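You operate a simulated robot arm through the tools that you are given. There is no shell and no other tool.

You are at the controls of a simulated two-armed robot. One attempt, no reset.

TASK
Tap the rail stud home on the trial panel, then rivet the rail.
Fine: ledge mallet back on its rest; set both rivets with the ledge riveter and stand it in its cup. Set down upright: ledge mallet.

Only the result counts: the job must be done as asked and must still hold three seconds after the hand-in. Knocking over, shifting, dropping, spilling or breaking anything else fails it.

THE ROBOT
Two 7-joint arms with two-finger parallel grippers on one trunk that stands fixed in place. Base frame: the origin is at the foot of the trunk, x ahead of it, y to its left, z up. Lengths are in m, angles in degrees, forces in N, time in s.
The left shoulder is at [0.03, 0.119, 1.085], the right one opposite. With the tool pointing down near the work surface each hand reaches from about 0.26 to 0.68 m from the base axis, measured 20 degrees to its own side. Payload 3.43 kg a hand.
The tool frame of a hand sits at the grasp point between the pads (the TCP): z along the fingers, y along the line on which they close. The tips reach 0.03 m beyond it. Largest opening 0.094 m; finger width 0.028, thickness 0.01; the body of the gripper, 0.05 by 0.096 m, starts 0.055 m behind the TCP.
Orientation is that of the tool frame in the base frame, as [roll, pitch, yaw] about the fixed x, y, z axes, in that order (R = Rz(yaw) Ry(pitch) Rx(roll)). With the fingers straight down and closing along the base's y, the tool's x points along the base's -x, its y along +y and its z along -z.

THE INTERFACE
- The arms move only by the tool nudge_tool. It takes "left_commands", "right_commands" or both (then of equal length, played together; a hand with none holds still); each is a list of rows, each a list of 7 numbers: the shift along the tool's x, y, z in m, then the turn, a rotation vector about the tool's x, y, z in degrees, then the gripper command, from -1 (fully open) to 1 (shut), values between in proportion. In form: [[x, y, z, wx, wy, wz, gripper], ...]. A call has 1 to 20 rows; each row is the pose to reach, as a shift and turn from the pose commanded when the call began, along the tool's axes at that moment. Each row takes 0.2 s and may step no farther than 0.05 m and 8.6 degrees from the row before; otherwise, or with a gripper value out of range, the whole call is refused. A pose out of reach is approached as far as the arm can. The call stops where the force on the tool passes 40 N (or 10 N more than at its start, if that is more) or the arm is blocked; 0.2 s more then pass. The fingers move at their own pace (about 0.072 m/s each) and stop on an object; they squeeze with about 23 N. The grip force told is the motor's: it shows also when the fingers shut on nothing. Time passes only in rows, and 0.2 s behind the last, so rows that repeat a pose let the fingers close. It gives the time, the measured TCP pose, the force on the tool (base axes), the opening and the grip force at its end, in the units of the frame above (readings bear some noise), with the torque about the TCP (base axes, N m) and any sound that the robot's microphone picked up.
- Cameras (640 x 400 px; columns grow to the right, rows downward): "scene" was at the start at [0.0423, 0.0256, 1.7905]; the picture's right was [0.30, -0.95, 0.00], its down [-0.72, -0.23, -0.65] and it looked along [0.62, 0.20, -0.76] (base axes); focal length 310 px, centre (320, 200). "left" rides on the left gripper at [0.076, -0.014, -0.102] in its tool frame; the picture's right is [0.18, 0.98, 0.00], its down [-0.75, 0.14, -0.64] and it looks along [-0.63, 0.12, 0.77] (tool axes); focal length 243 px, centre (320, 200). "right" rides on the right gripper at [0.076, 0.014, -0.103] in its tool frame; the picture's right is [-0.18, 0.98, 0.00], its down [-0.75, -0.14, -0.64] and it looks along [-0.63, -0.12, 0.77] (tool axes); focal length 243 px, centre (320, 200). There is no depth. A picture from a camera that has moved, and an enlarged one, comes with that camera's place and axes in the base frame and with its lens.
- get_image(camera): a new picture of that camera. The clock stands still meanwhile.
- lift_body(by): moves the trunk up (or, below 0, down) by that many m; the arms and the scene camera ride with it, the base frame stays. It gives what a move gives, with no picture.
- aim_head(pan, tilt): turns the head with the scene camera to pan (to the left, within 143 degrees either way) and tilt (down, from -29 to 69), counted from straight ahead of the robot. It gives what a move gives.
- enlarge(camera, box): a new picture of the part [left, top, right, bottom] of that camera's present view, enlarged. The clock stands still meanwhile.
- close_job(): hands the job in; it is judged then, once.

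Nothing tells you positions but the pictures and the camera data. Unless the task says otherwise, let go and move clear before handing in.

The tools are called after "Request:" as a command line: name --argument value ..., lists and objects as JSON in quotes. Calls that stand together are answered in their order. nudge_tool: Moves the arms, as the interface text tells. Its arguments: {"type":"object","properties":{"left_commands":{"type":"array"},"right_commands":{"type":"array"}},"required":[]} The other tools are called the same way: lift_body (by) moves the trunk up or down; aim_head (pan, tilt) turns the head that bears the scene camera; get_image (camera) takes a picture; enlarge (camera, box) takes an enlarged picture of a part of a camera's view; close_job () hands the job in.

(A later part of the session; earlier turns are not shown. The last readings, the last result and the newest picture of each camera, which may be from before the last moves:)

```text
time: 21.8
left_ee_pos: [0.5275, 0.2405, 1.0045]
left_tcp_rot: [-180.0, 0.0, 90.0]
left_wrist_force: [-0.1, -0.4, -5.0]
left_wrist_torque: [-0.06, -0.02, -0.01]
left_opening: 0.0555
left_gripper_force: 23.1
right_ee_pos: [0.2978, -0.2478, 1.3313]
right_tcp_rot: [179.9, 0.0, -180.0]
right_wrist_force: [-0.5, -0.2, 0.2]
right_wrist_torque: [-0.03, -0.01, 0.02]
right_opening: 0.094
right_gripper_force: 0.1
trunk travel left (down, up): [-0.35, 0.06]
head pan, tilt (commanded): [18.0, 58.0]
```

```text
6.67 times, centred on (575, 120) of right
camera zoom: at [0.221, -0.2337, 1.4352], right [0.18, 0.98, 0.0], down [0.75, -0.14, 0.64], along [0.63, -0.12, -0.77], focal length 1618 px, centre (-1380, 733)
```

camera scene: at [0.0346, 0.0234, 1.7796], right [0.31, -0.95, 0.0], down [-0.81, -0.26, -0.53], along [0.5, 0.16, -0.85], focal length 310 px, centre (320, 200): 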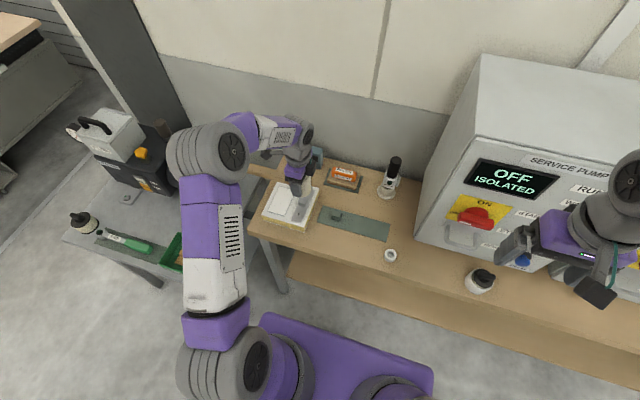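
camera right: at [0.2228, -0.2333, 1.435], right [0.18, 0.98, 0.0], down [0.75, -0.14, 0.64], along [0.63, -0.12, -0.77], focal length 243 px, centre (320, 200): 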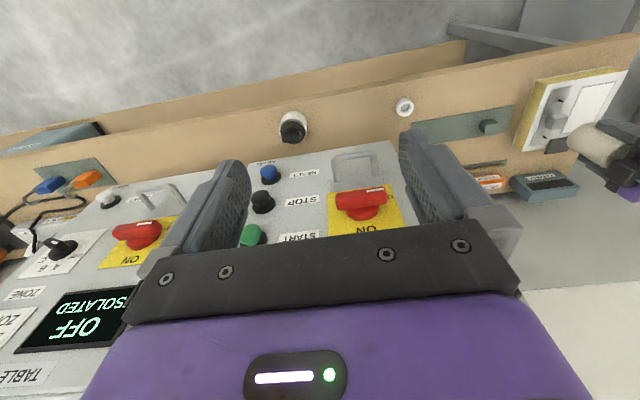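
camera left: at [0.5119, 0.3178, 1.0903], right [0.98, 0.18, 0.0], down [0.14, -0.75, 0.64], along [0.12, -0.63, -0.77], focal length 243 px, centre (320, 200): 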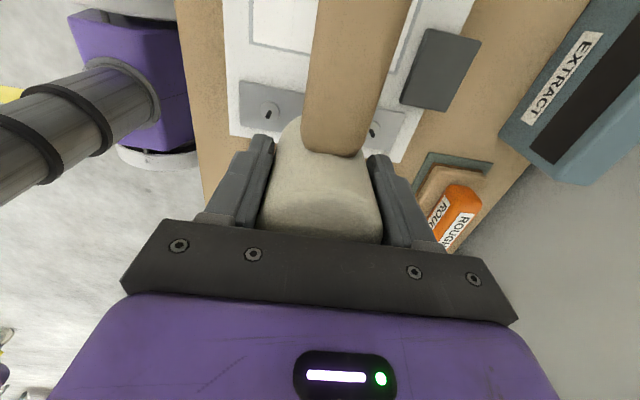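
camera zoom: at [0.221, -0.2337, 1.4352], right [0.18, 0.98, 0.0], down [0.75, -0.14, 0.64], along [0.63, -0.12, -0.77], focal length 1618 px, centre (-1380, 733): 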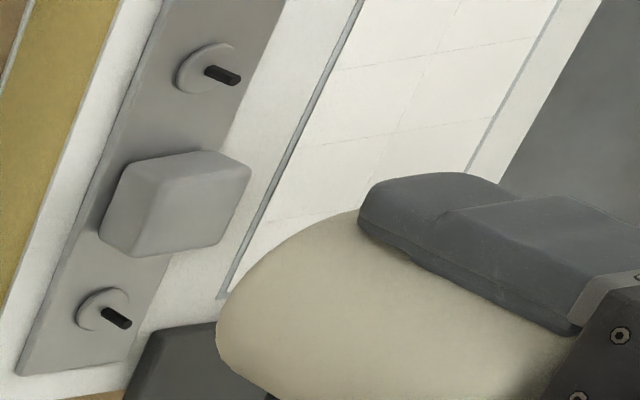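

All rows ran without a stop. I'll compare the stud's height now in the same crop as before, and check the grip.

Request:
enlarge --camera "right" --box '[500, 60, 640, 210]'

Request:
enlarge --camera "scene" --box '[250, 150, 350, 240]'

Request:
get_image --camera "left"

```text
2.67 times, centred on (570, 135) of right
camera zoom: at [0.221, -0.2337, 1.4352], right [0.18, 0.98, 0.0], down [0.75, -0.14, 0.64], along [0.63, -0.12, -0.77], focal length 647 px, centre (-347, 373)
```

zoom: 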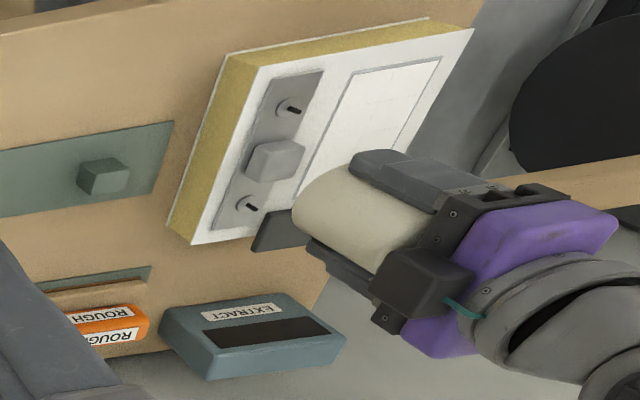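

```text
4.44 times, centred on (300, 195) of scene
camera zoom: at [0.0324, 0.0229, 1.7797], right [0.31, -0.95, 0.0], down [-0.81, -0.26, -0.53], along [0.5, 0.16, -0.85], focal length 1376 px, centre (409, 222)
```

zoom: 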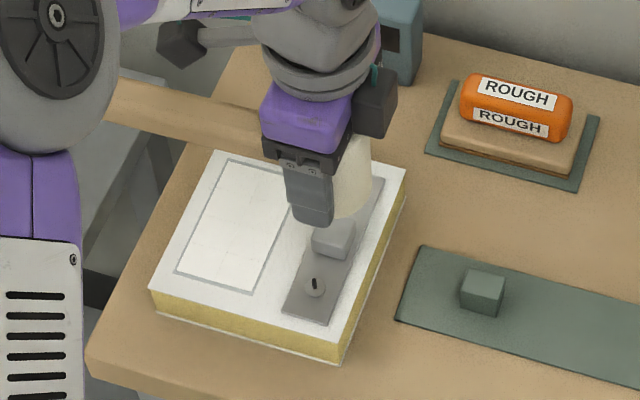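

```text
taken
camera left: at [0.5142, 0.3159, 1.1053], right [0.98, 0.18, 0.0], down [0.14, -0.75, 0.64], along [0.12, -0.63, -0.77], focal length 243 px, centre (320, 200)
```

left: 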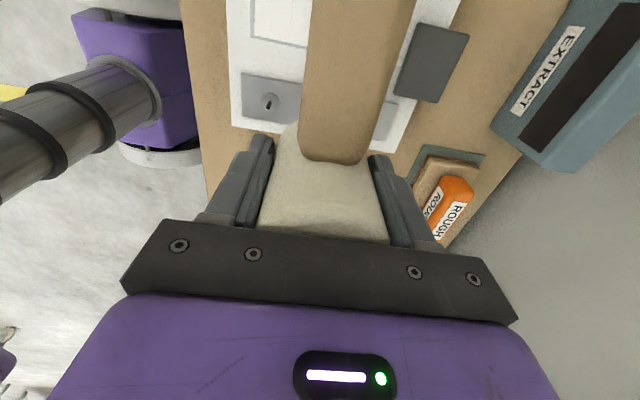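

The blows only slid the mallet up a little in the fingers, so the force was limited by grip friction; the stud has not moved. I'll raise, turn the hand and mallet 90° (so the fingers flank the rail rather than the rivets, handle toward me), and then let the palm back the head.

Request:
nudge_tool --left_commands '[[0, 0, -0.03, 0, 0, 0, 1], [0, 0, -0.05, 0, 0, -8.18, 1], [0, 0, -0.06, 0, 0, -16.36, 1], [0, 0, -0.06, 0, 0, -24.54, 1], [0, 0, -0.06, 0, 0, -32.73, 1], [0, 0, -0.06, 0, 0, -40.9, 1], [0, 0, -0.06, 0, 0, -49.1, 1], [0, 0, -0.06, 0, 0, -57.3, 1], [0, 0, -0.06, 0, 0, -65.45, 1], [0, 0, -0.06, 0, 0, -73.6, 1], [0, 0, -0.06, 0, 0, -81.8, 1], [0, 0, -0.06, 0, 0, -90, 1], [0, 0, -0.06, 0, 0, -90, 1]]'

Request:
get_image --camera "left"

Request:
enlarge --camera "scene" --box '[220, 120, 380, 260]'

Request:
enlarge --camera "right" --box '[480, 60, 640, 210]'

```text
time: 24.6
left_ee_pos: [0.5268, 0.2399, 1.0622]
left_tcp_rot: [-180.0, 0.0, -179.9]
left_wrist_force: [0.8, -0.4, -4.2]
left_wrist_torque: [0.02, -0.09, 0.0]
left_opening: 0.0556
left_gripper_force: 23.5
right_ee_pos: [0.3005, -0.2464, 1.3318]
right_tcp_rot: [-180.0, 0.0, -180.0]
right_wrist_force: [0.6, 0.2, 1.4]
right_wrist_torque: [0.01, 0.0, 0.0]
right_opening: 0.0938
right_gripper_force: 0.0
trunk travel left (down, up): [-0.35, 0.06]
head pan, tilt (commanded): [18.0, 58.0]
```

```text
taken
camera left: at [0.4513, 0.227, 1.1634], right [-0.19, 0.98, 0.0], down [0.75, 0.14, 0.64], along [0.63, 0.12, -0.77], focal length 243 px, centre (320, 200)
```

left: 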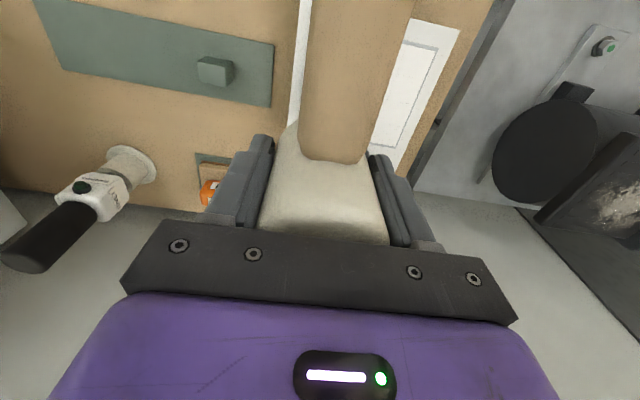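

```text
2.86 times, centred on (300, 190) of scene
camera zoom: at [0.0345, 0.0237, 1.7796], right [0.31, -0.95, 0.0], down [-0.81, -0.26, -0.53], along [0.5, 0.16, -0.85], focal length 885 px, centre (377, 229)
```

zoom: 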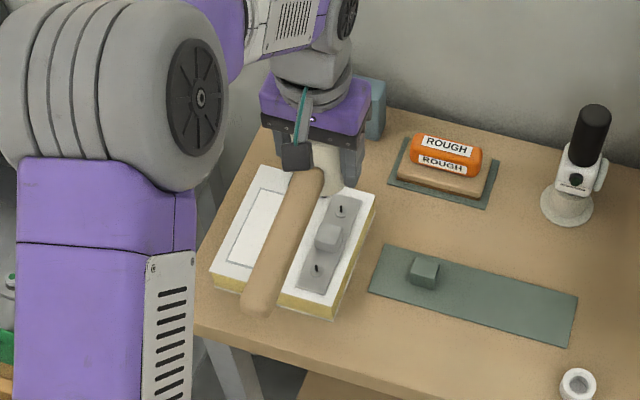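

```text
2.67 times, centred on (560, 135) of right
camera zoom: at [0.2227, -0.233, 1.435], right [0.18, 0.98, 0.0], down [0.75, -0.14, 0.64], along [0.63, -0.12, -0.77], focal length 647 px, centre (-320, 373)
```

zoom: 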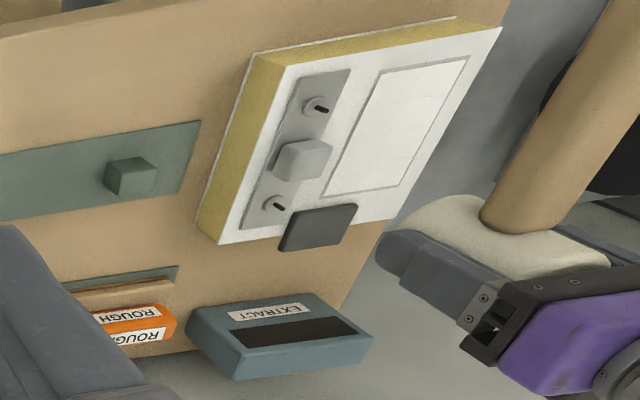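

The hand is in its natural attitude with the handle pointing toward me. I lower onto the stud and press slowly until the palm backs the head (or the 40 N stop).

Request:
nudge_tool --left_commands '[[0, 0.0015, 0.03, 0, 0, 0, 1], [0, 0.0015, 0.06, 0, 0, 0, 1], [0, 0.0015, 0.085, 0, 0, 0, 1], [0, 0.0015, 0.095, 0, 0, 0, 1], [0, 0.0015, 0.099, 0, 0, 0, 1], [0, 0.0015, 0.103, 0, 0, 0, 1], [0, 0.0015, 0.107, 0, 0, 0, 1], [0, 0.0015, 0.11, 0, 0, 0, 1], [0, 0.0015, 0.113, 0, 0, 0, 1], [0, 0.0015, 0.116, 0, 0, 0, 1], [0, 0.0015, 0.119, 0, 0, 0, 1]]'

Request:
get_image --camera "left"

Request:
enlarge --camera "right" --box '[480, 60, 640, 210]'

```text
time: 27.0
left_ee_pos: [0.5273, 0.2414, 0.9458]
left_tcp_rot: [-180.0, 0.3, 180.0]
left_wrist_force: [3.5, 0.5, 18.1]
left_wrist_torque: [-0.1, -0.04, 0.02]
left_opening: 0.0555
left_gripper_force: 23.1
right_ee_pos: [0.2985, -0.2479, 1.3309]
right_tcp_rot: [-180.0, 0.0, -179.9]
right_wrist_force: [0.0, 0.8, 0.5]
right_wrist_torque: [-0.03, 0.02, 0.0]
right_opening: 0.0939
right_gripper_force: 0.1
trunk travel left (down, up): [-0.35, 0.06]
head pan, tilt (commanded): [18.0, 58.0]
```

```text
taken
camera left: at [0.4509, 0.2283, 1.0465], right [-0.18, 0.98, 0.0], down [0.75, 0.14, 0.65], along [0.64, 0.12, -0.76], focal length 243 px, centre (320, 200)
```

left: 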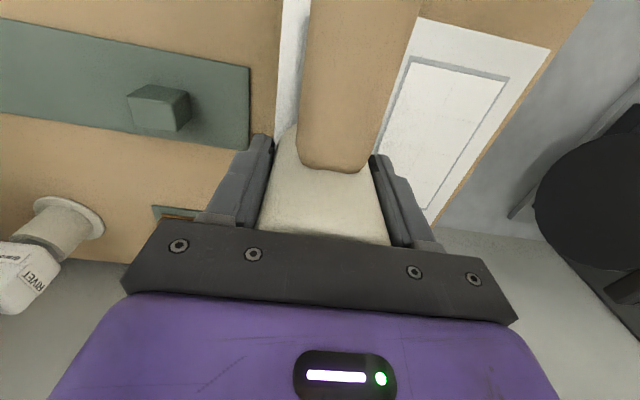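

```text
2.67 times, centred on (560, 135) of right
camera zoom: at [0.2212, -0.2339, 1.4352], right [0.18, 0.98, 0.0], down [0.75, -0.14, 0.64], along [0.63, -0.12, -0.77], focal length 647 px, centre (-320, 373)
```

zoom: 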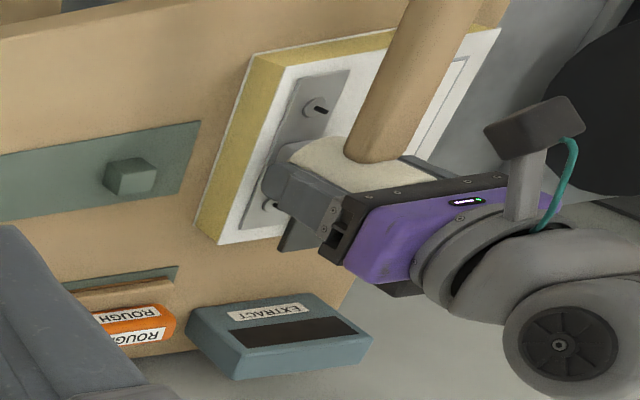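

The mallet slides at about 23 N, so the palm is nearly on the head. I continue pressing to seat it.

Request:
nudge_tool --left_commands '[[0, 0, 0.002, 0, 0, 0, 1], [0, 0, 0.004, 0, 0, 0, 1], [0, 0, 0.006, 0, 0, 0, 1], [0, 0, 0.008, 0, 0, 0, 1], [0, 0, 0.01, 0, 0, 0, 1], [0, 0, 0.01, 0, 0, 0, 1]]'

Request:
get_image --camera "left"

Request:
enlarge --camera "right" --box '[520, 70, 600, 150]'

```text
time: 27.9
left_ee_pos: [0.5281, 0.2413, 0.9447]
left_tcp_rot: [-180.0, 0.3, -179.9]
left_wrist_force: [-8.7, -0.4, 20.7]
left_wrist_torque: [-0.06, 0.52, -0.01]
left_opening: 0.0558
left_gripper_force: 22.7
right_ee_pos: [0.2976, -0.2469, 1.3317]
right_tcp_rot: [179.9, 0.1, -180.0]
right_wrist_force: [0.3, 0.4, 0.3]
right_wrist_torque: [-0.03, -0.01, -0.01]
right_opening: 0.0939
right_gripper_force: 0.1
trunk travel left (down, up): [-0.35, 0.06]
head pan, tilt (commanded): [18.0, 58.0]
stopped in row 4 (left hand): the force on the tool passed its limit at 42 N (the readings are from after the stop); the commanded pose is now the measured one
```

```text
taken
camera left: at [0.4516, 0.2284, 1.0442], right [-0.18, 0.98, 0.0], down [0.75, 0.14, 0.65], along [0.64, 0.12, -0.76], focal length 243 px, centre (320, 200)
```

left: 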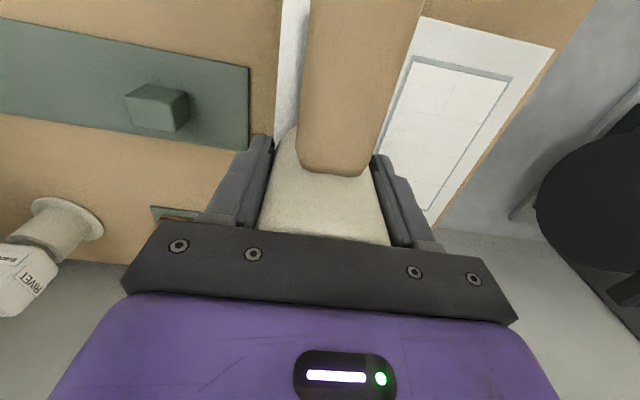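

```text
5.00 times, centred on (560, 110) of right
camera zoom: at [0.2201, -0.234, 1.4353], right [0.18, 0.98, 0.0], down [0.75, -0.14, 0.64], along [0.63, -0.12, -0.77], focal length 1213 px, centre (-880, 650)
```

zoom: 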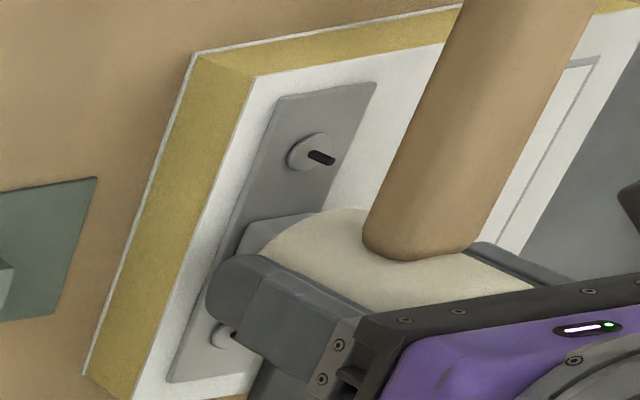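

The palm now backs the head (stop at 42 N, stud unmoved by a static push). I'll strike with a full-speed run-up.

Request:
nudge_tool --left_commands '[[0, 0, -0.03, 0, 0, 0, 1], [0, 0, -0.06, 0, 0, 0, 1], [0, 0, -0.085, 0, 0, 0, 1], [0, 0, -0.085, 0, 0, 0, 1], [0, 0, -0.036, 0, 0, 0, 1], [0, 0, 0.013, 0, 0, 0, 1], [0, 0, -0.03, 0, 0, 0, 1], [0, 0, -0.06, 0, 0, 0, 1]]'

Request:
enlarge --camera "right" --box '[520, 70, 600, 150]'

```text
time: 29.3
left_ee_pos: [0.531, 0.2413, 0.9448]
left_tcp_rot: [179.9, 0.4, -180.0]
left_wrist_force: [-5.5, -1.1, 12.0]
left_wrist_torque: [-0.08, 0.39, -0.01]
left_opening: 0.0555
left_gripper_force: 23.4
right_ee_pos: [0.2986, -0.2469, 1.3315]
right_tcp_rot: [-180.0, 0.0, -180.0]
right_wrist_force: [0.8, -0.3, 0.3]
right_wrist_torque: [0.01, 0.0, 0.03]
right_opening: 0.094
right_gripper_force: 0.0
trunk travel left (down, up): [-0.35, 0.06]
head pan, tilt (commanded): [18.0, 58.0]
stopped in row 7 (left hand): the force on the tool passed its limit at 138 N (the readings are from after the stop); the commanded pose is now the measured one
```

```text
5.00 times, centred on (560, 110) of right
camera zoom: at [0.221, -0.2337, 1.4351], right [0.18, 0.98, 0.0], down [0.75, -0.14, 0.64], along [0.63, -0.12, -0.77], focal length 1213 px, centre (-880, 650)
```

zoom: 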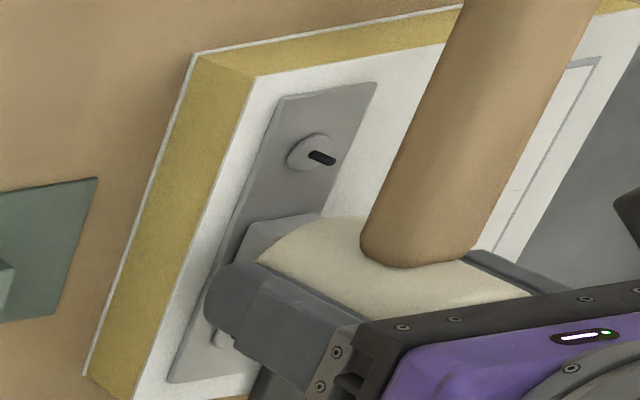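

That was a real blow (138 N), yet the height looks unchanged. I raise and inspect the stud closely.

Request:
nudge_tool --left_commands '[[0.003, 0, -0.03, 0, 0, 0, 1], [0.003, 0, -0.06, 0, 0, 0, 1], [0.003, 0, -0.1, 0, 0, 0, 1], [0.003, 0, -0.12, 0, 0, 0, 1]]'

Request:
enlarge --camera "right" --box '[520, 70, 600, 150]'

Request:
enlarge --camera "scene" --box '[270, 170, 350, 240]'

Request:
get_image --camera "left"

```text
time: 30.3
left_ee_pos: [0.5268, 0.2416, 1.0644]
left_tcp_rot: [180.0, 0.4, -179.9]
left_wrist_force: [0.5, 0.5, -4.8]
left_wrist_torque: [0.01, -0.11, 0.0]
left_opening: 0.0555
left_gripper_force: 22.9
right_ee_pos: [0.2992, -0.247, 1.3318]
right_tcp_rot: [-179.9, -0.1, -179.9]
right_wrist_force: [-0.4, -0.4, 0.0]
right_wrist_torque: [-0.03, 0.0, 0.02]
right_opening: 0.0938
right_gripper_force: 0.1
trunk travel left (down, up): [-0.35, 0.06]
head pan, tilt (commanded): [18.0, 58.0]
```

```text
5.00 times, centred on (560, 110) of right
camera zoom: at [0.2227, -0.233, 1.4348], right [0.18, 0.98, 0.0], down [0.75, -0.14, 0.64], along [0.63, -0.12, -0.77], focal length 1213 px, centre (-880, 650)
```

zoom: 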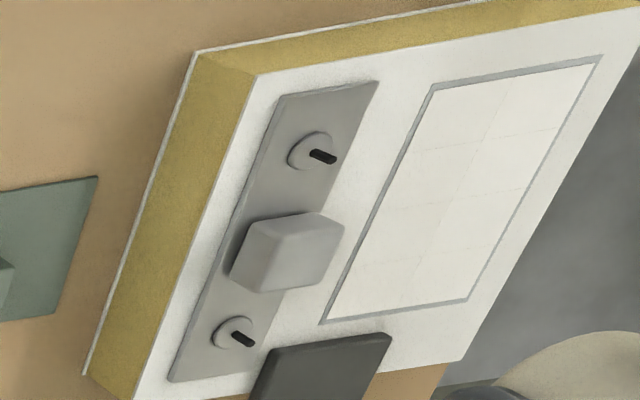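

```text
5.71 times, centred on (310, 205) of scene
camera zoom: at [0.0343, 0.0236, 1.7796], right [0.31, -0.95, 0.0], down [-0.81, -0.26, -0.53], along [0.5, 0.16, -0.85], focal length 1770 px, centre (377, 171)
```

zoom: 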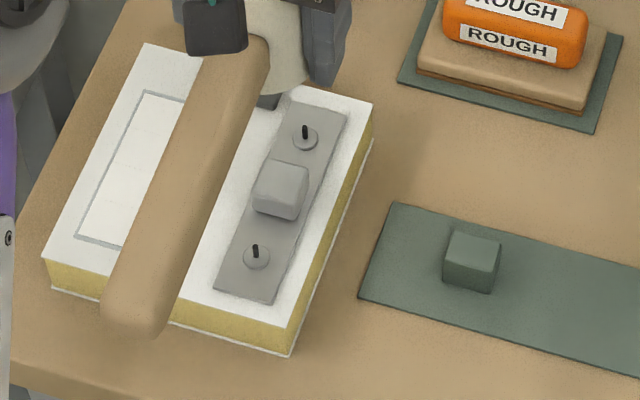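

```text
taken
camera left: at [0.4517, 0.2279, 1.1639], right [-0.18, 0.98, 0.0], down [0.75, 0.14, 0.65], along [0.64, 0.12, -0.76], focal length 243 px, centre (320, 200)
```

left: 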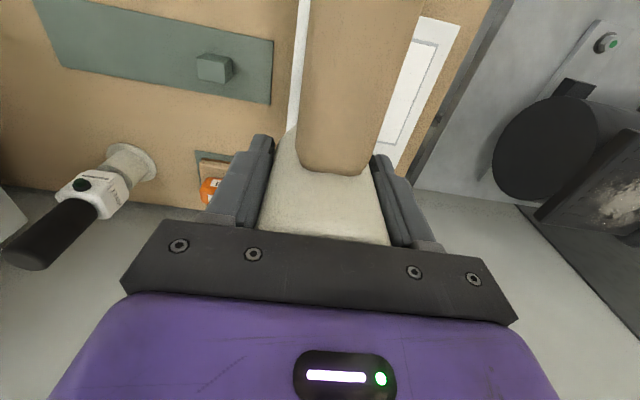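

The stud might be slightly lower than at the start; I'll take the same crop as the first picture for comparison.

Request:
enlarge --camera "scene" --box '[240, 130, 340, 230]'

Request:
enlarge --camera "scene" --box '[315, 180, 355, 225]'

```text
4.00 times, centred on (290, 180) of scene
camera zoom: at [0.0343, 0.0236, 1.7796], right [0.31, -0.95, 0.0], down [-0.81, -0.26, -0.53], along [0.5, 0.16, -0.85], focal length 1239 px, centre (440, 280)
```

zoom: 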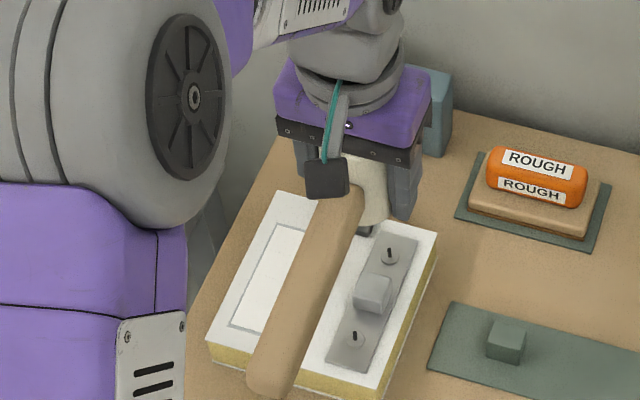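

```text
8.89 times, centred on (335, 202) of scene
camera zoom: at [0.0343, 0.0236, 1.7796], right [0.31, -0.95, 0.0], down [-0.81, -0.26, -0.53], along [0.5, 0.16, -0.85], focal length 2753 px, centre (187, 178)
```

zoom: 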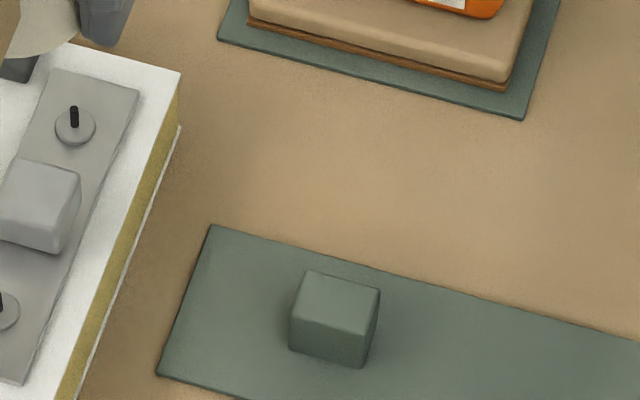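

Comparing crops, the stud head is about 11 mm lower than at the start and now sits on the rail, and even a 138 N blow moved it no further. I'll zoom in hard on its base to confirm it is flush.

Request:
enlarge --camera "right" --box '[535, 95, 575, 135]'

Request:
enlarge --camera "scene" --box '[295, 185, 325, 215]'

```text
10.00 times, centred on (555, 115) of right
camera zoom: at [0.2227, -0.233, 1.4348], right [0.18, 0.98, 0.0], down [0.75, -0.14, 0.64], along [0.63, -0.12, -0.77], focal length 2426 px, centre (-2030, 1050)
```

zoom: 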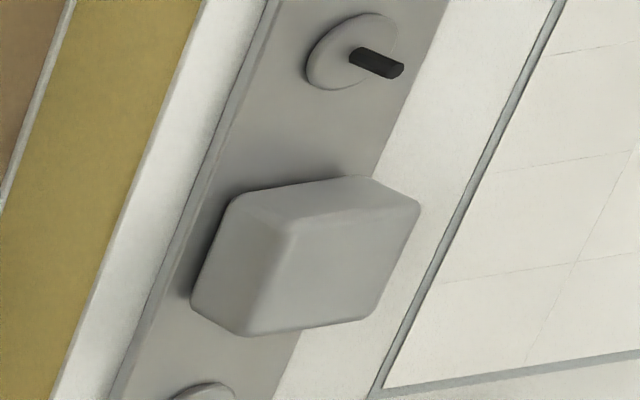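

```text
13.33 times, centred on (310, 200) of scene
camera zoom: at [0.0343, 0.0236, 1.7796], right [0.31, -0.95, 0.0], down [-0.81, -0.26, -0.53], along [0.5, 0.16, -0.85], focal length 4129 px, centre (453, 200)
```

zoom: 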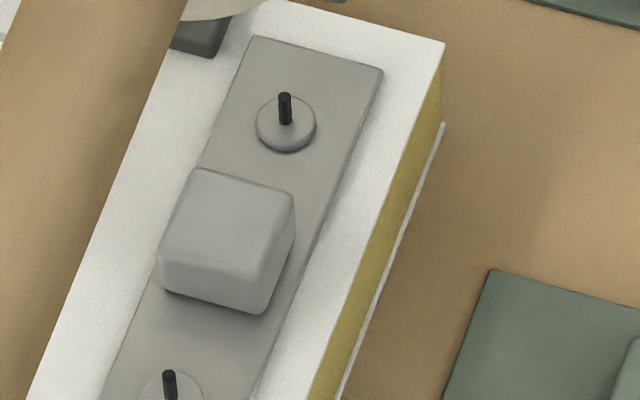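

The stud head now rests flat on the rail (block bottom ≈ rail top), so it is home. I'll level the hand, turn the mallet back to handle-left, and carry it back above its rest.

Request:
nudge_tool --left_commands '[[0, 0, -0.02, 0, 0.2, 0, 1], [0, 0, -0.03, 0, 0.4, 0, 1], [0, 0, -0.03, 0, 0.4, 0, 1]]'

Request:
nudge_tool --left_commands '[[0, -0.01, 0, 0, 0, 8.18, 1], [0, -0.035, 0, 0, 0, 16.36, 1], [-0.001, -0.06, 0, 0, 0, 24.54, 1], [-0.002, -0.085, 0, 0, 0, 32.73, 1], [-0.003, -0.11, 0, 0, 0, 40.9, 1], [-0.004, -0.135, 0, 0, 0, 49.1, 1], [-0.005, -0.16, 0, 0, 0, 57.3, 1], [-0.006, -0.185, 0, 0, 0, 65.45, 1], [-0.007, -0.21, 0, 0, 0, 73.6, 1], [-0.007, -0.24, 0, 0, 0, 81.8, 1], [-0.007, -0.259, 0, 0, 0, 90, 1], [-0.007, -0.259, 0, 0, 0, 90, 1], [-0.007, -0.259, 0, 0, 0, 90, 1]]'

Request:
get_image --camera "left"

Request:
enlarge --camera "scene" --box '[270, 120, 430, 260]'

Request:
enlarge --camera "right" --box '[400, 60, 640, 210]'

```text
time: 31.1
left_ee_pos: [0.5294, 0.2413, 1.0942]
left_tcp_rot: [-180.0, 0.3, -180.0]
left_wrist_force: [-0.9, -0.4, -4.9]
left_wrist_torque: [0.02, -0.09, 0.0]
left_opening: 0.0557
left_gripper_force: 23.8
right_ee_pos: [0.2993, -0.2471, 1.3302]
right_tcp_rot: [-180.0, 0.0, -180.0]
right_wrist_force: [0.1, -0.7, 0.6]
right_wrist_torque: [0.01, -0.03, 0.0]
right_opening: 0.0942
right_gripper_force: 0.0
trunk travel left (down, up): [-0.35, 0.06]
head pan, tilt (commanded): [18.0, 58.0]
```

```text
time: 33.9
left_ee_pos: [0.5356, -0.0166, 1.0935]
left_tcp_rot: [179.9, 0.1, 90.0]
left_wrist_force: [0.6, 0.4, -4.8]
left_wrist_torque: [-0.08, 0.0, -0.01]
left_opening: 0.0557
left_gripper_force: 23.0
right_ee_pos: [0.3006, -0.2473, 1.3331]
right_tcp_rot: [180.0, 0.0, 179.9]
right_wrist_force: [-0.4, 0.2, -0.9]
right_wrist_torque: [0.03, 0.0, -0.01]
right_opening: 0.0939
right_gripper_force: 0.0
trunk travel left (down, up): [-0.35, 0.06]
head pan, tilt (commanded): [18.0, 58.0]
```

```text
taken
camera left: at [0.5212, 0.0601, 1.1944], right [0.98, 0.18, 0.0], down [0.14, -0.75, 0.64], along [0.12, -0.63, -0.77], focal length 243 px, centre (320, 200)
```

left: 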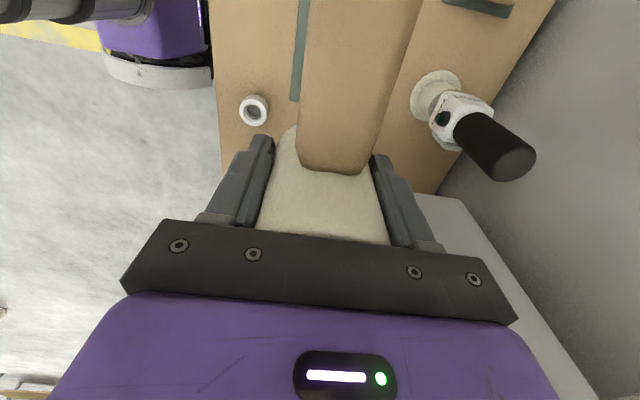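

```text
2.86 times, centred on (350, 190) of scene
camera zoom: at [0.0346, 0.0231, 1.7796], right [0.31, -0.95, 0.0], down [-0.81, -0.26, -0.53], along [0.5, 0.16, -0.85], focal length 885 px, centre (234, 229)
```

zoom: 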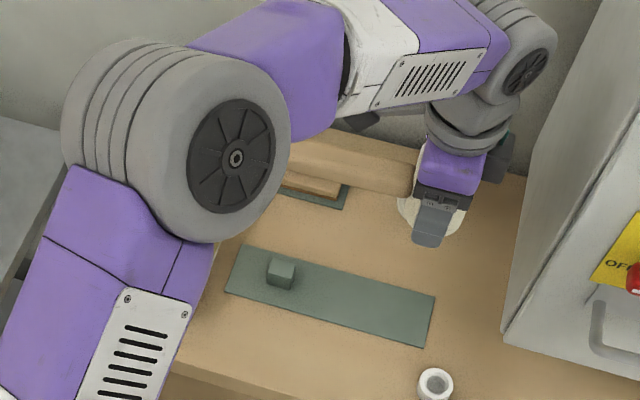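

```text
2.67 times, centred on (520, 135) of right
camera zoom: at [0.223, -0.2334, 1.4347], right [0.18, 0.98, 0.0], down [0.75, -0.14, 0.64], along [0.63, -0.12, -0.77], focal length 647 px, centre (-213, 373)
```

zoom: 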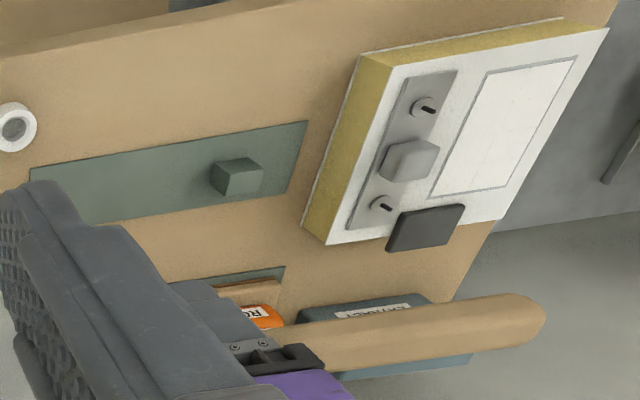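

The mallet is back over its rest with the handle to the left. I'll measure how well the handle lines up with the rest from an enlarged view.

Request:
enlarge --camera "left" --box '[240, 0, 460, 200]'

Request:
enlarge --camera "right" --box '[500, 130, 640, 210]'

```text
2.00 times, centred on (350, 100) of left
camera zoom: at [0.5212, 0.0601, 1.1944], right [0.98, 0.18, 0.0], down [0.14, -0.75, 0.64], along [0.12, -0.63, -0.77], focal length 485 px, centre (260, 400)
```

zoom: 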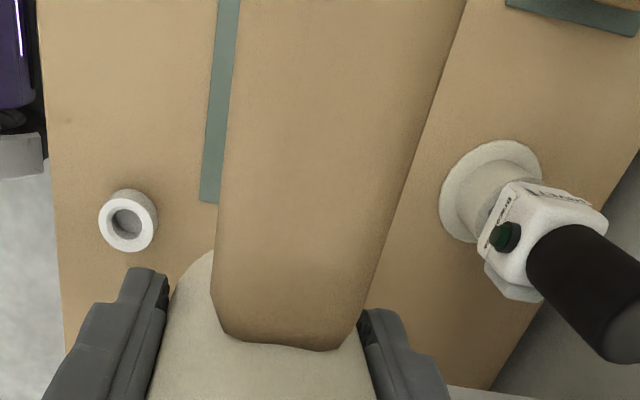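

```text
4.57 times, centred on (570, 170) of right
camera zoom: at [0.223, -0.2334, 1.4347], right [0.18, 0.98, 0.0], down [0.75, -0.14, 0.64], along [0.63, -0.12, -0.77], focal length 1109 px, centre (-823, 337)
```

zoom: 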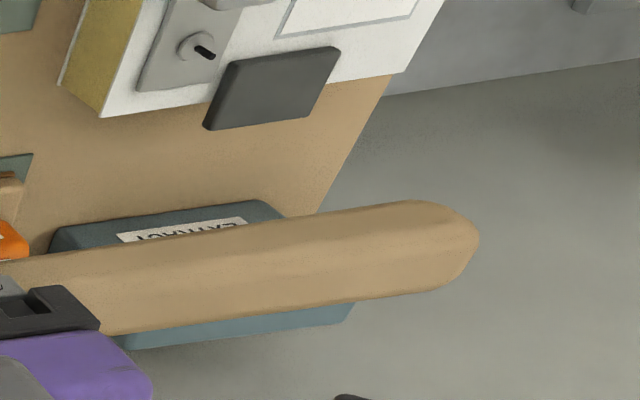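

The handle is aligned within about 1–2° and the position matches the pick-up pose. I lower to just above the rest.

Request:
nudge_tool --left_commands '[[-0.0005, -0.0005, 0.04, 0, 0, 0.5, 1], [-0.001, -0.001, 0.08, 0, 0, 1, 1], [-0.001, -0.001, 0.12, 0, 0, 1.2, 1], [-0.001, -0.001, 0.15, 0, 0, 1.2, 1], [-0.001, -0.001, 0.175, 0, 0, 1.2, 1], [-0.001, -0.001, 0.19, 0, 0, 1.2, 1], [-0.001, -0.001, 0.19, 0, 0, 1.2, 1]]'

Request:
enlarge --camera "scene" --box '[310, 140, 430, 260]'

Request:
get_image --camera "left"

Request:
enlarge --camera "right" --box '[400, 60, 600, 185]'

```text
time: 35.5
left_ee_pos: [0.5359, -0.0153, 0.9019]
left_tcp_rot: [179.7, 0.0, 88.7]
left_wrist_force: [0.1, 0.0, -5.2]
left_wrist_torque: [-0.06, -0.01, 0.0]
left_opening: 0.0556
left_gripper_force: 22.9
right_ee_pos: [0.2997, -0.2469, 1.3306]
right_tcp_rot: [180.0, -0.2, 179.9]
right_wrist_force: [-0.4, 0.3, -0.5]
right_wrist_torque: [-0.01, 0.04, 0.01]
right_opening: 0.0939
right_gripper_force: 0.1
trunk travel left (down, up): [-0.35, 0.06]
head pan, tilt (commanded): [18.0, 58.0]
```

```text
3.33 times, centred on (370, 200) of scene
camera zoom: at [0.0343, 0.0235, 1.7796], right [0.31, -0.95, 0.0], down [-0.81, -0.26, -0.53], along [0.5, 0.16, -0.85], focal length 1032 px, centre (153, 200)
```

zoom: 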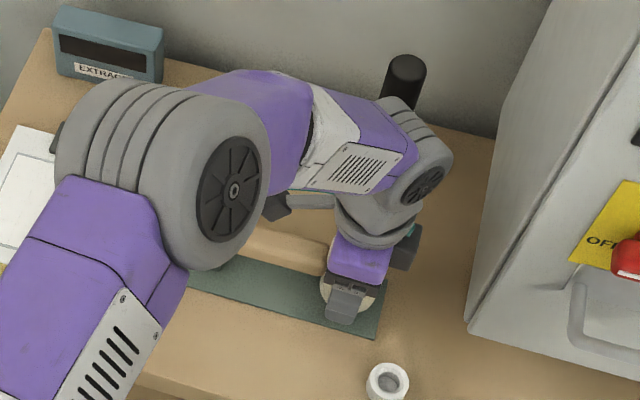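

```text
taken
camera left: at [0.5226, 0.061, 1.0028], right [0.99, 0.16, 0.0], down [0.12, -0.76, 0.64], along [0.11, -0.63, -0.77], focal length 243 px, centre (320, 200)
```

left: 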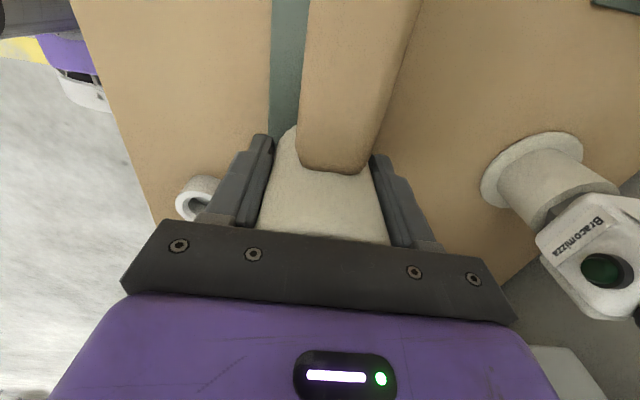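

```text
3.20 times, centred on (500, 122) of right
camera zoom: at [0.2228, -0.2331, 1.4348], right [0.18, 0.98, 0.0], down [0.75, -0.14, 0.64], along [0.63, -0.12, -0.77], focal length 776 px, centre (-256, 448)
```

zoom: 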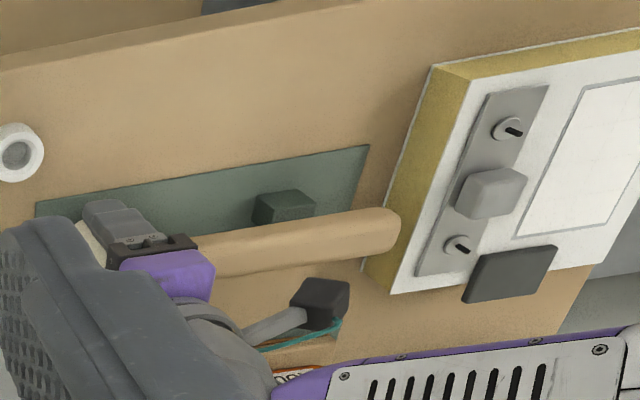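

The mallet hovers about 17 mm above its rest, aligned. I lower it gently to contact.

Request:
nudge_tool --left_commands '[[-0.0015, -0.001, 0.006, 0, 0, 0, 1], [-0.0015, -0.001, 0.011, 0, 0, 0, 1], [-0.0015, -0.001, 0.014, 0, 0, 0, 1], [-0.0015, -0.001, 0.016, 0, 0, 0, 1]]'

Request:
enlarge --camera "right" --box '[400, 60, 600, 185]'

```text
time: 36.5
left_ee_pos: [0.5336, -0.0193, 0.8868]
left_tcp_rot: [179.9, 0.0, 88.8]
left_wrist_force: [0.0, -0.3, -4.9]
left_wrist_torque: [-0.09, 0.0, 0.0]
left_opening: 0.0557
left_gripper_force: 22.7
right_ee_pos: [0.2985, -0.2475, 1.3318]
right_tcp_rot: [179.9, -0.1, 180.0]
right_wrist_force: [0.6, -0.2, 0.4]
right_wrist_torque: [0.0, 0.03, 0.0]
right_opening: 0.0943
right_gripper_force: 0.1
trunk travel left (down, up): [-0.35, 0.06]
head pan, tilt (commanded): [18.0, 58.0]
```

```text
3.20 times, centred on (500, 122) of right
camera zoom: at [0.223, -0.2332, 1.4348], right [0.18, 0.98, 0.0], down [0.75, -0.14, 0.64], along [0.63, -0.12, -0.77], focal length 776 px, centre (-256, 448)
```

zoom: 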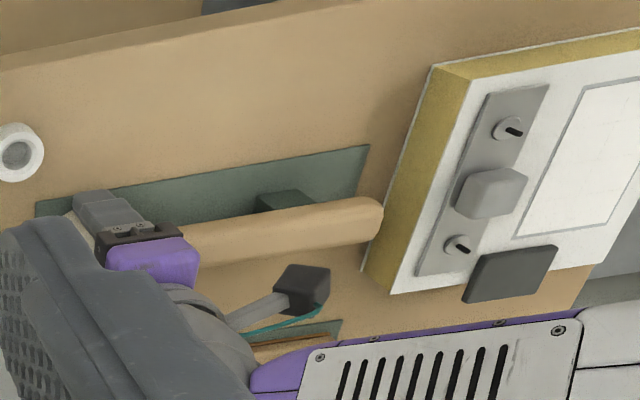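

No contact yet at 0.887. I continue in 1.5 mm steps.

Request:
nudge_tool --left_commands '[[0.0005, 0, 0.0015, 0, 0, 0, 1], [0.0005, 0, 0.003, 0, 0, 0, 1], [0.0005, 0, 0.003, 0, 0, 0, 1]]'

Request:
enlarge --camera "right" --box '[400, 60, 600, 185]'

Request:
enlarge --camera "left" --box '[160, 80, 460, 260]'

```text
time: 37.3
left_ee_pos: [0.5342, -0.0174, 0.8847]
left_tcp_rot: [179.9, 0.0, 88.8]
left_wrist_force: [-1.1, 3.2, 4.1]
left_wrist_torque: [-0.18, 0.18, -0.07]
left_opening: 0.0555
left_gripper_force: 22.9
right_ee_pos: [0.2981, -0.2465, 1.3332]
right_tcp_rot: [-180.0, 0.0, 180.0]
right_wrist_force: [-0.6, 0.5, -1.2]
right_wrist_torque: [-0.02, -0.01, 0.01]
right_opening: 0.0941
right_gripper_force: 0.1
trunk travel left (down, up): [-0.35, 0.06]
head pan, tilt (commanded): [18.0, 58.0]
```

```text
3.20 times, centred on (500, 122) of right
camera zoom: at [0.222, -0.2327, 1.4351], right [0.18, 0.98, 0.0], down [0.75, -0.14, 0.64], along [0.63, -0.12, -0.77], focal length 776 px, centre (-256, 448)
```

zoom: 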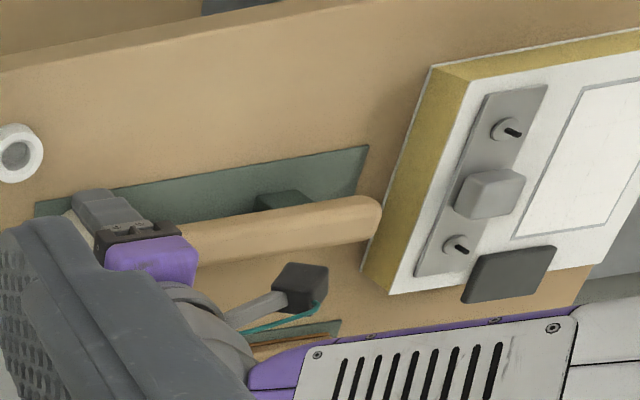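

```text
2.13 times, centred on (310, 170) of left
camera zoom: at [0.5206, 0.0589, 0.9852], right [0.99, 0.16, 0.0], down [0.12, -0.76, 0.64], along [0.11, -0.63, -0.77], focal length 518 px, centre (341, 264)
```

zoom: 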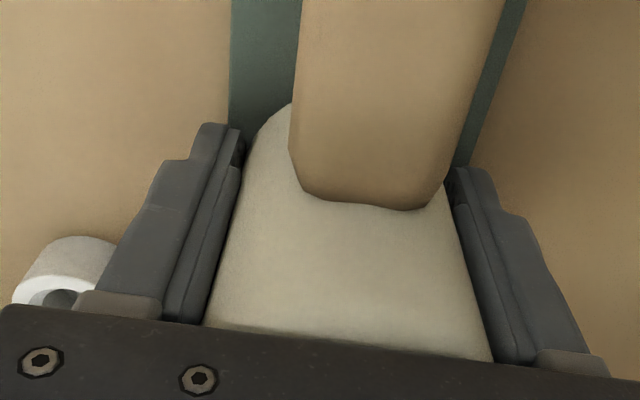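

The head has met its rest (load shifted by 9 N). I open the fingers gradually and watch how the mallet settles.

Request:
nudge_tool --left_commands '[[0, 0, 0, 0, 0, 0, -0.25], [0, 0, 0, 0, 0, 0, -0.4], [0, 0, 0, 0, 0, 0, -1], [0, 0, 0, 0, 0, 0, -1], [0, 0, 0, 0, 0, 0, -1]]'

Request:
get_image --camera "left"

Request:
enlarge --camera "right" --box '[400, 60, 600, 185]'

```text
time: 38.5
left_ee_pos: [0.5333, -0.0178, 0.8829]
left_tcp_rot: [179.9, -0.1, 88.8]
left_wrist_force: [0.6, 0.2, 0.5]
left_wrist_torque: [0.02, 0.0, 0.01]
left_opening: 0.0939
left_gripper_force: 0.0
right_ee_pos: [0.2998, -0.2468, 1.332]
right_tcp_rot: [-179.9, -0.1, 180.0]
right_wrist_force: [0.0, 0.0, -0.4]
right_wrist_torque: [0.0, -0.01, -0.06]
right_opening: 0.094
right_gripper_force: 0.1
trunk travel left (down, up): [-0.35, 0.06]
head pan, tilt (commanded): [18.0, 58.0]
```

```text
taken
camera left: at [0.5207, 0.0583, 0.9845], right [0.99, 0.16, 0.0], down [0.12, -0.76, 0.64], along [0.11, -0.63, -0.77], focal length 243 px, centre (320, 200)
```

left: 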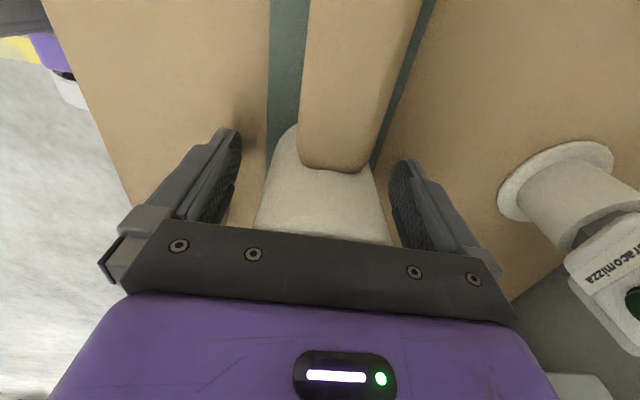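

```text
3.20 times, centred on (500, 122) of right
camera zoom: at [0.2226, -0.2333, 1.4348], right [0.18, 0.98, 0.0], down [0.75, -0.14, 0.64], along [0.63, -0.12, -0.77], focal length 776 px, centre (-256, 448)
```

zoom: 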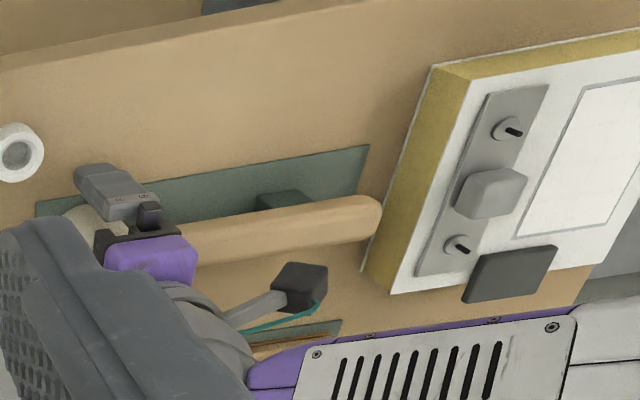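

The mallet is standing free between the open fingers. I raise the hand straight up and clear, then check the mallet on its rest.

Request:
nudge_tool --left_commands '[[0, 0, -0.03, 0, 0, 0, -1], [0, 0, -0.07, 0, 0, 0, -1], [0, 0, -0.11, 0, 0, 0, -1], [0, 0, -0.15, 0, 0, 0, -1], [0, 0, -0.2, 0, 0, 0, -1], [0, 0, -0.24, 0, 0, 0, -1], [0, 0, -0.28, 0, 0, 0, -1]]'

Request:
get_image --camera "left"

Request:
get_image --camera "scene"

```text
time: 40.1
left_ee_pos: [0.5319, -0.0191, 1.1667]
left_tcp_rot: [179.7, 0.0, 88.8]
left_wrist_force: [0.5, 0.0, 0.0]
left_wrist_torque: [0.01, -0.01, 0.02]
left_opening: 0.0939
left_gripper_force: 0.1
right_ee_pos: [0.2986, -0.2467, 1.3316]
right_tcp_rot: [180.0, 0.0, 180.0]
right_wrist_force: [0.3, -0.2, 0.7]
right_wrist_torque: [0.02, 0.0, -0.03]
right_opening: 0.0939
right_gripper_force: 0.0
trunk travel left (down, up): [-0.35, 0.06]
head pan, tilt (commanded): [18.0, 58.0]
```

```text
taken
camera left: at [0.5193, 0.0586, 1.2666], right [0.99, 0.16, 0.0], down [0.12, -0.76, 0.64], along [0.11, -0.63, -0.77], focal length 243 px, centre (320, 200)
```

left: 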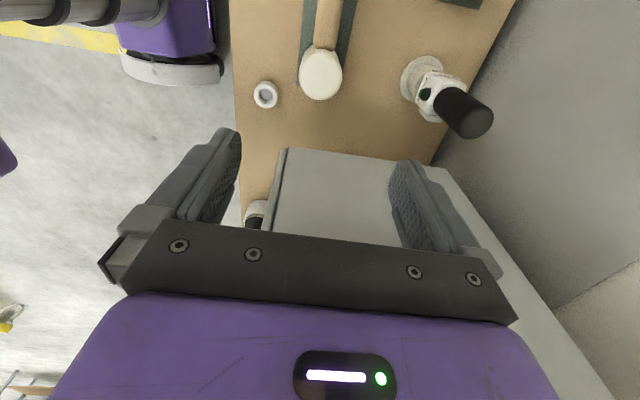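

```text
taken
camera scene: at [0.0333, 0.0234, 1.7797], right [0.31, -0.95, 0.0], down [-0.81, -0.26, -0.53], along [0.5, 0.16, -0.85], focal length 310 px, centre (320, 200)
```

scene: 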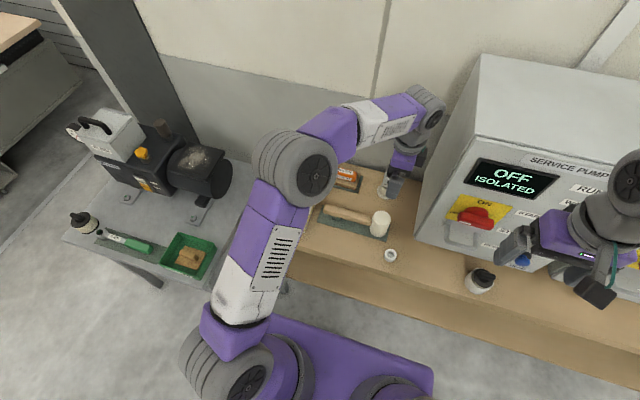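

The mallet is standing on its rest. I'll check it in zoom, then turn the hand back to its natural attitude near the panel to inspect the stud and rivets.

Request:
enlarge --camera "scene" --box '[310, 140, 430, 260]'

Request:
nudge_tool --left_commands '[[0.023, -0.008, 0.0, 0, 0, -8.1, -1], [0.046, -0.017, 0.0, 0, 0, -16.2, -1], [0.069, -0.025, 0.0, 0, 0, -24.3, -1], [0.092, -0.034, 0.0, 0, 0, -32.4, -1], [0.115, -0.042, 0.0, 0, 0, -40.5, -1], [0.138, -0.05, 0.0, 0, 0, -48.6, -1], [0.161, -0.059, 0.0, 0, 0, -56.7, -1], [0.184, -0.067, 0.0, 0, 0, -64.8, -1], [0.207, -0.075, 0.0, 0, 0, -72.9, -1], [0.23, -0.084, 0.0, 0, 0, -81, -1], [0.25, -0.1, 0.0, 0, 0, -88.8, -1], [0.25, -0.1, 0.0, 0, 0, -88.8, -1]]'

Request:
get_image --camera "left"

Request:
enlarge --camera "scene" --box '[310, 140, 430, 260]'

```text
3.33 times, centred on (370, 200) of scene
camera zoom: at [0.0333, 0.0234, 1.7797], right [0.31, -0.95, 0.0], down [-0.81, -0.26, -0.53], along [0.5, 0.16, -0.85], focal length 1032 px, centre (153, 200)
```

zoom: 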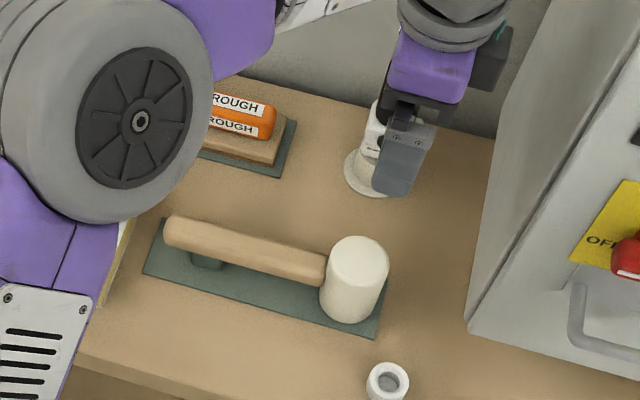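

```text
time: 42.7
left_ee_pos: [0.4375, 0.2335, 1.1639]
left_tcp_rot: [180.0, 0.2, 177.9]
left_wrist_force: [0.0, 0.2, 0.5]
left_wrist_torque: [-0.01, 0.03, 0.02]
left_opening: 0.0939
left_gripper_force: 0.1
right_ee_pos: [0.3001, -0.2483, 1.3308]
right_tcp_rot: [180.0, -0.1, 179.9]
right_wrist_force: [0.1, -0.8, -0.8]
right_wrist_torque: [-0.03, 0.02, 0.04]
right_opening: 0.0938
right_gripper_force: 0.1
trunk travel left (down, up): [-0.35, 0.06]
head pan, tilt (commanded): [18.0, 58.0]
```

```text
taken
camera left: at [0.3619, 0.2227, 1.2654], right [-0.15, 0.99, 0.0], down [0.76, 0.11, 0.64], along [0.64, 0.09, -0.77], focal length 243 px, centre (320, 200)
```

left: 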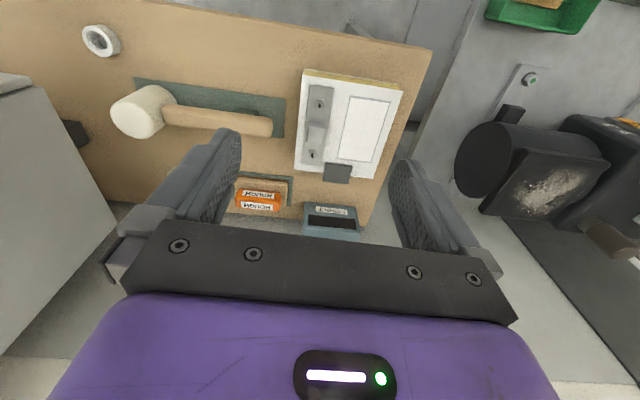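

```text
3.33 times, centred on (370, 200) of scene
camera zoom: at [0.0348, 0.023, 1.7796], right [0.31, -0.95, 0.0], down [-0.81, -0.26, -0.53], along [0.5, 0.16, -0.85], focal length 1032 px, centre (153, 200)
```

zoom: 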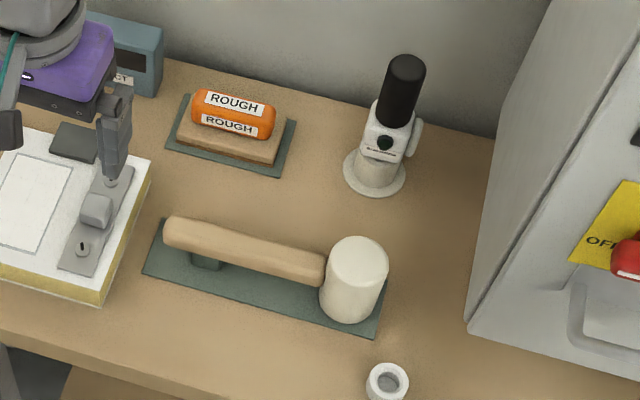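

The mallet is back exactly as at the start. I zoom the left camera on the rail.

Request:
enlarge --camera "left" --box '[280, 60, 420, 200]'

Request:
enlarge --camera "left" --box '[290, 75, 350, 175]'

```text
2.86 times, centred on (350, 130) of left
camera zoom: at [0.3619, 0.2227, 1.2654], right [-0.15, 0.99, 0.0], down [0.76, 0.11, 0.64], along [0.64, 0.09, -0.77], focal length 693 px, centre (234, 400)
```

zoom: 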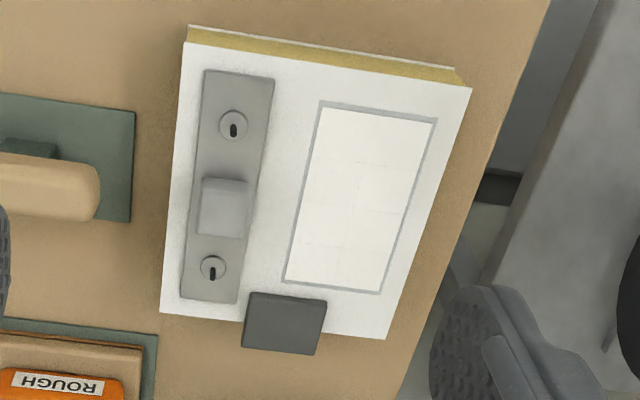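

```text
4.00 times, centred on (320, 125) of left
camera zoom: at [0.3619, 0.2227, 1.2654], right [-0.15, 0.99, 0.0], down [0.76, 0.11, 0.64], along [0.64, 0.09, -0.77], focal length 970 px, centre (320, 500)
```

zoom: 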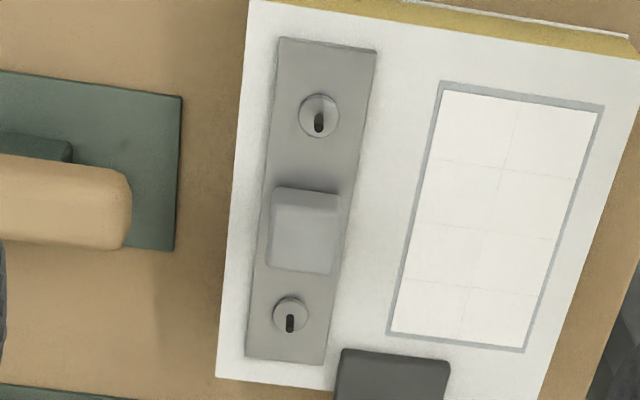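

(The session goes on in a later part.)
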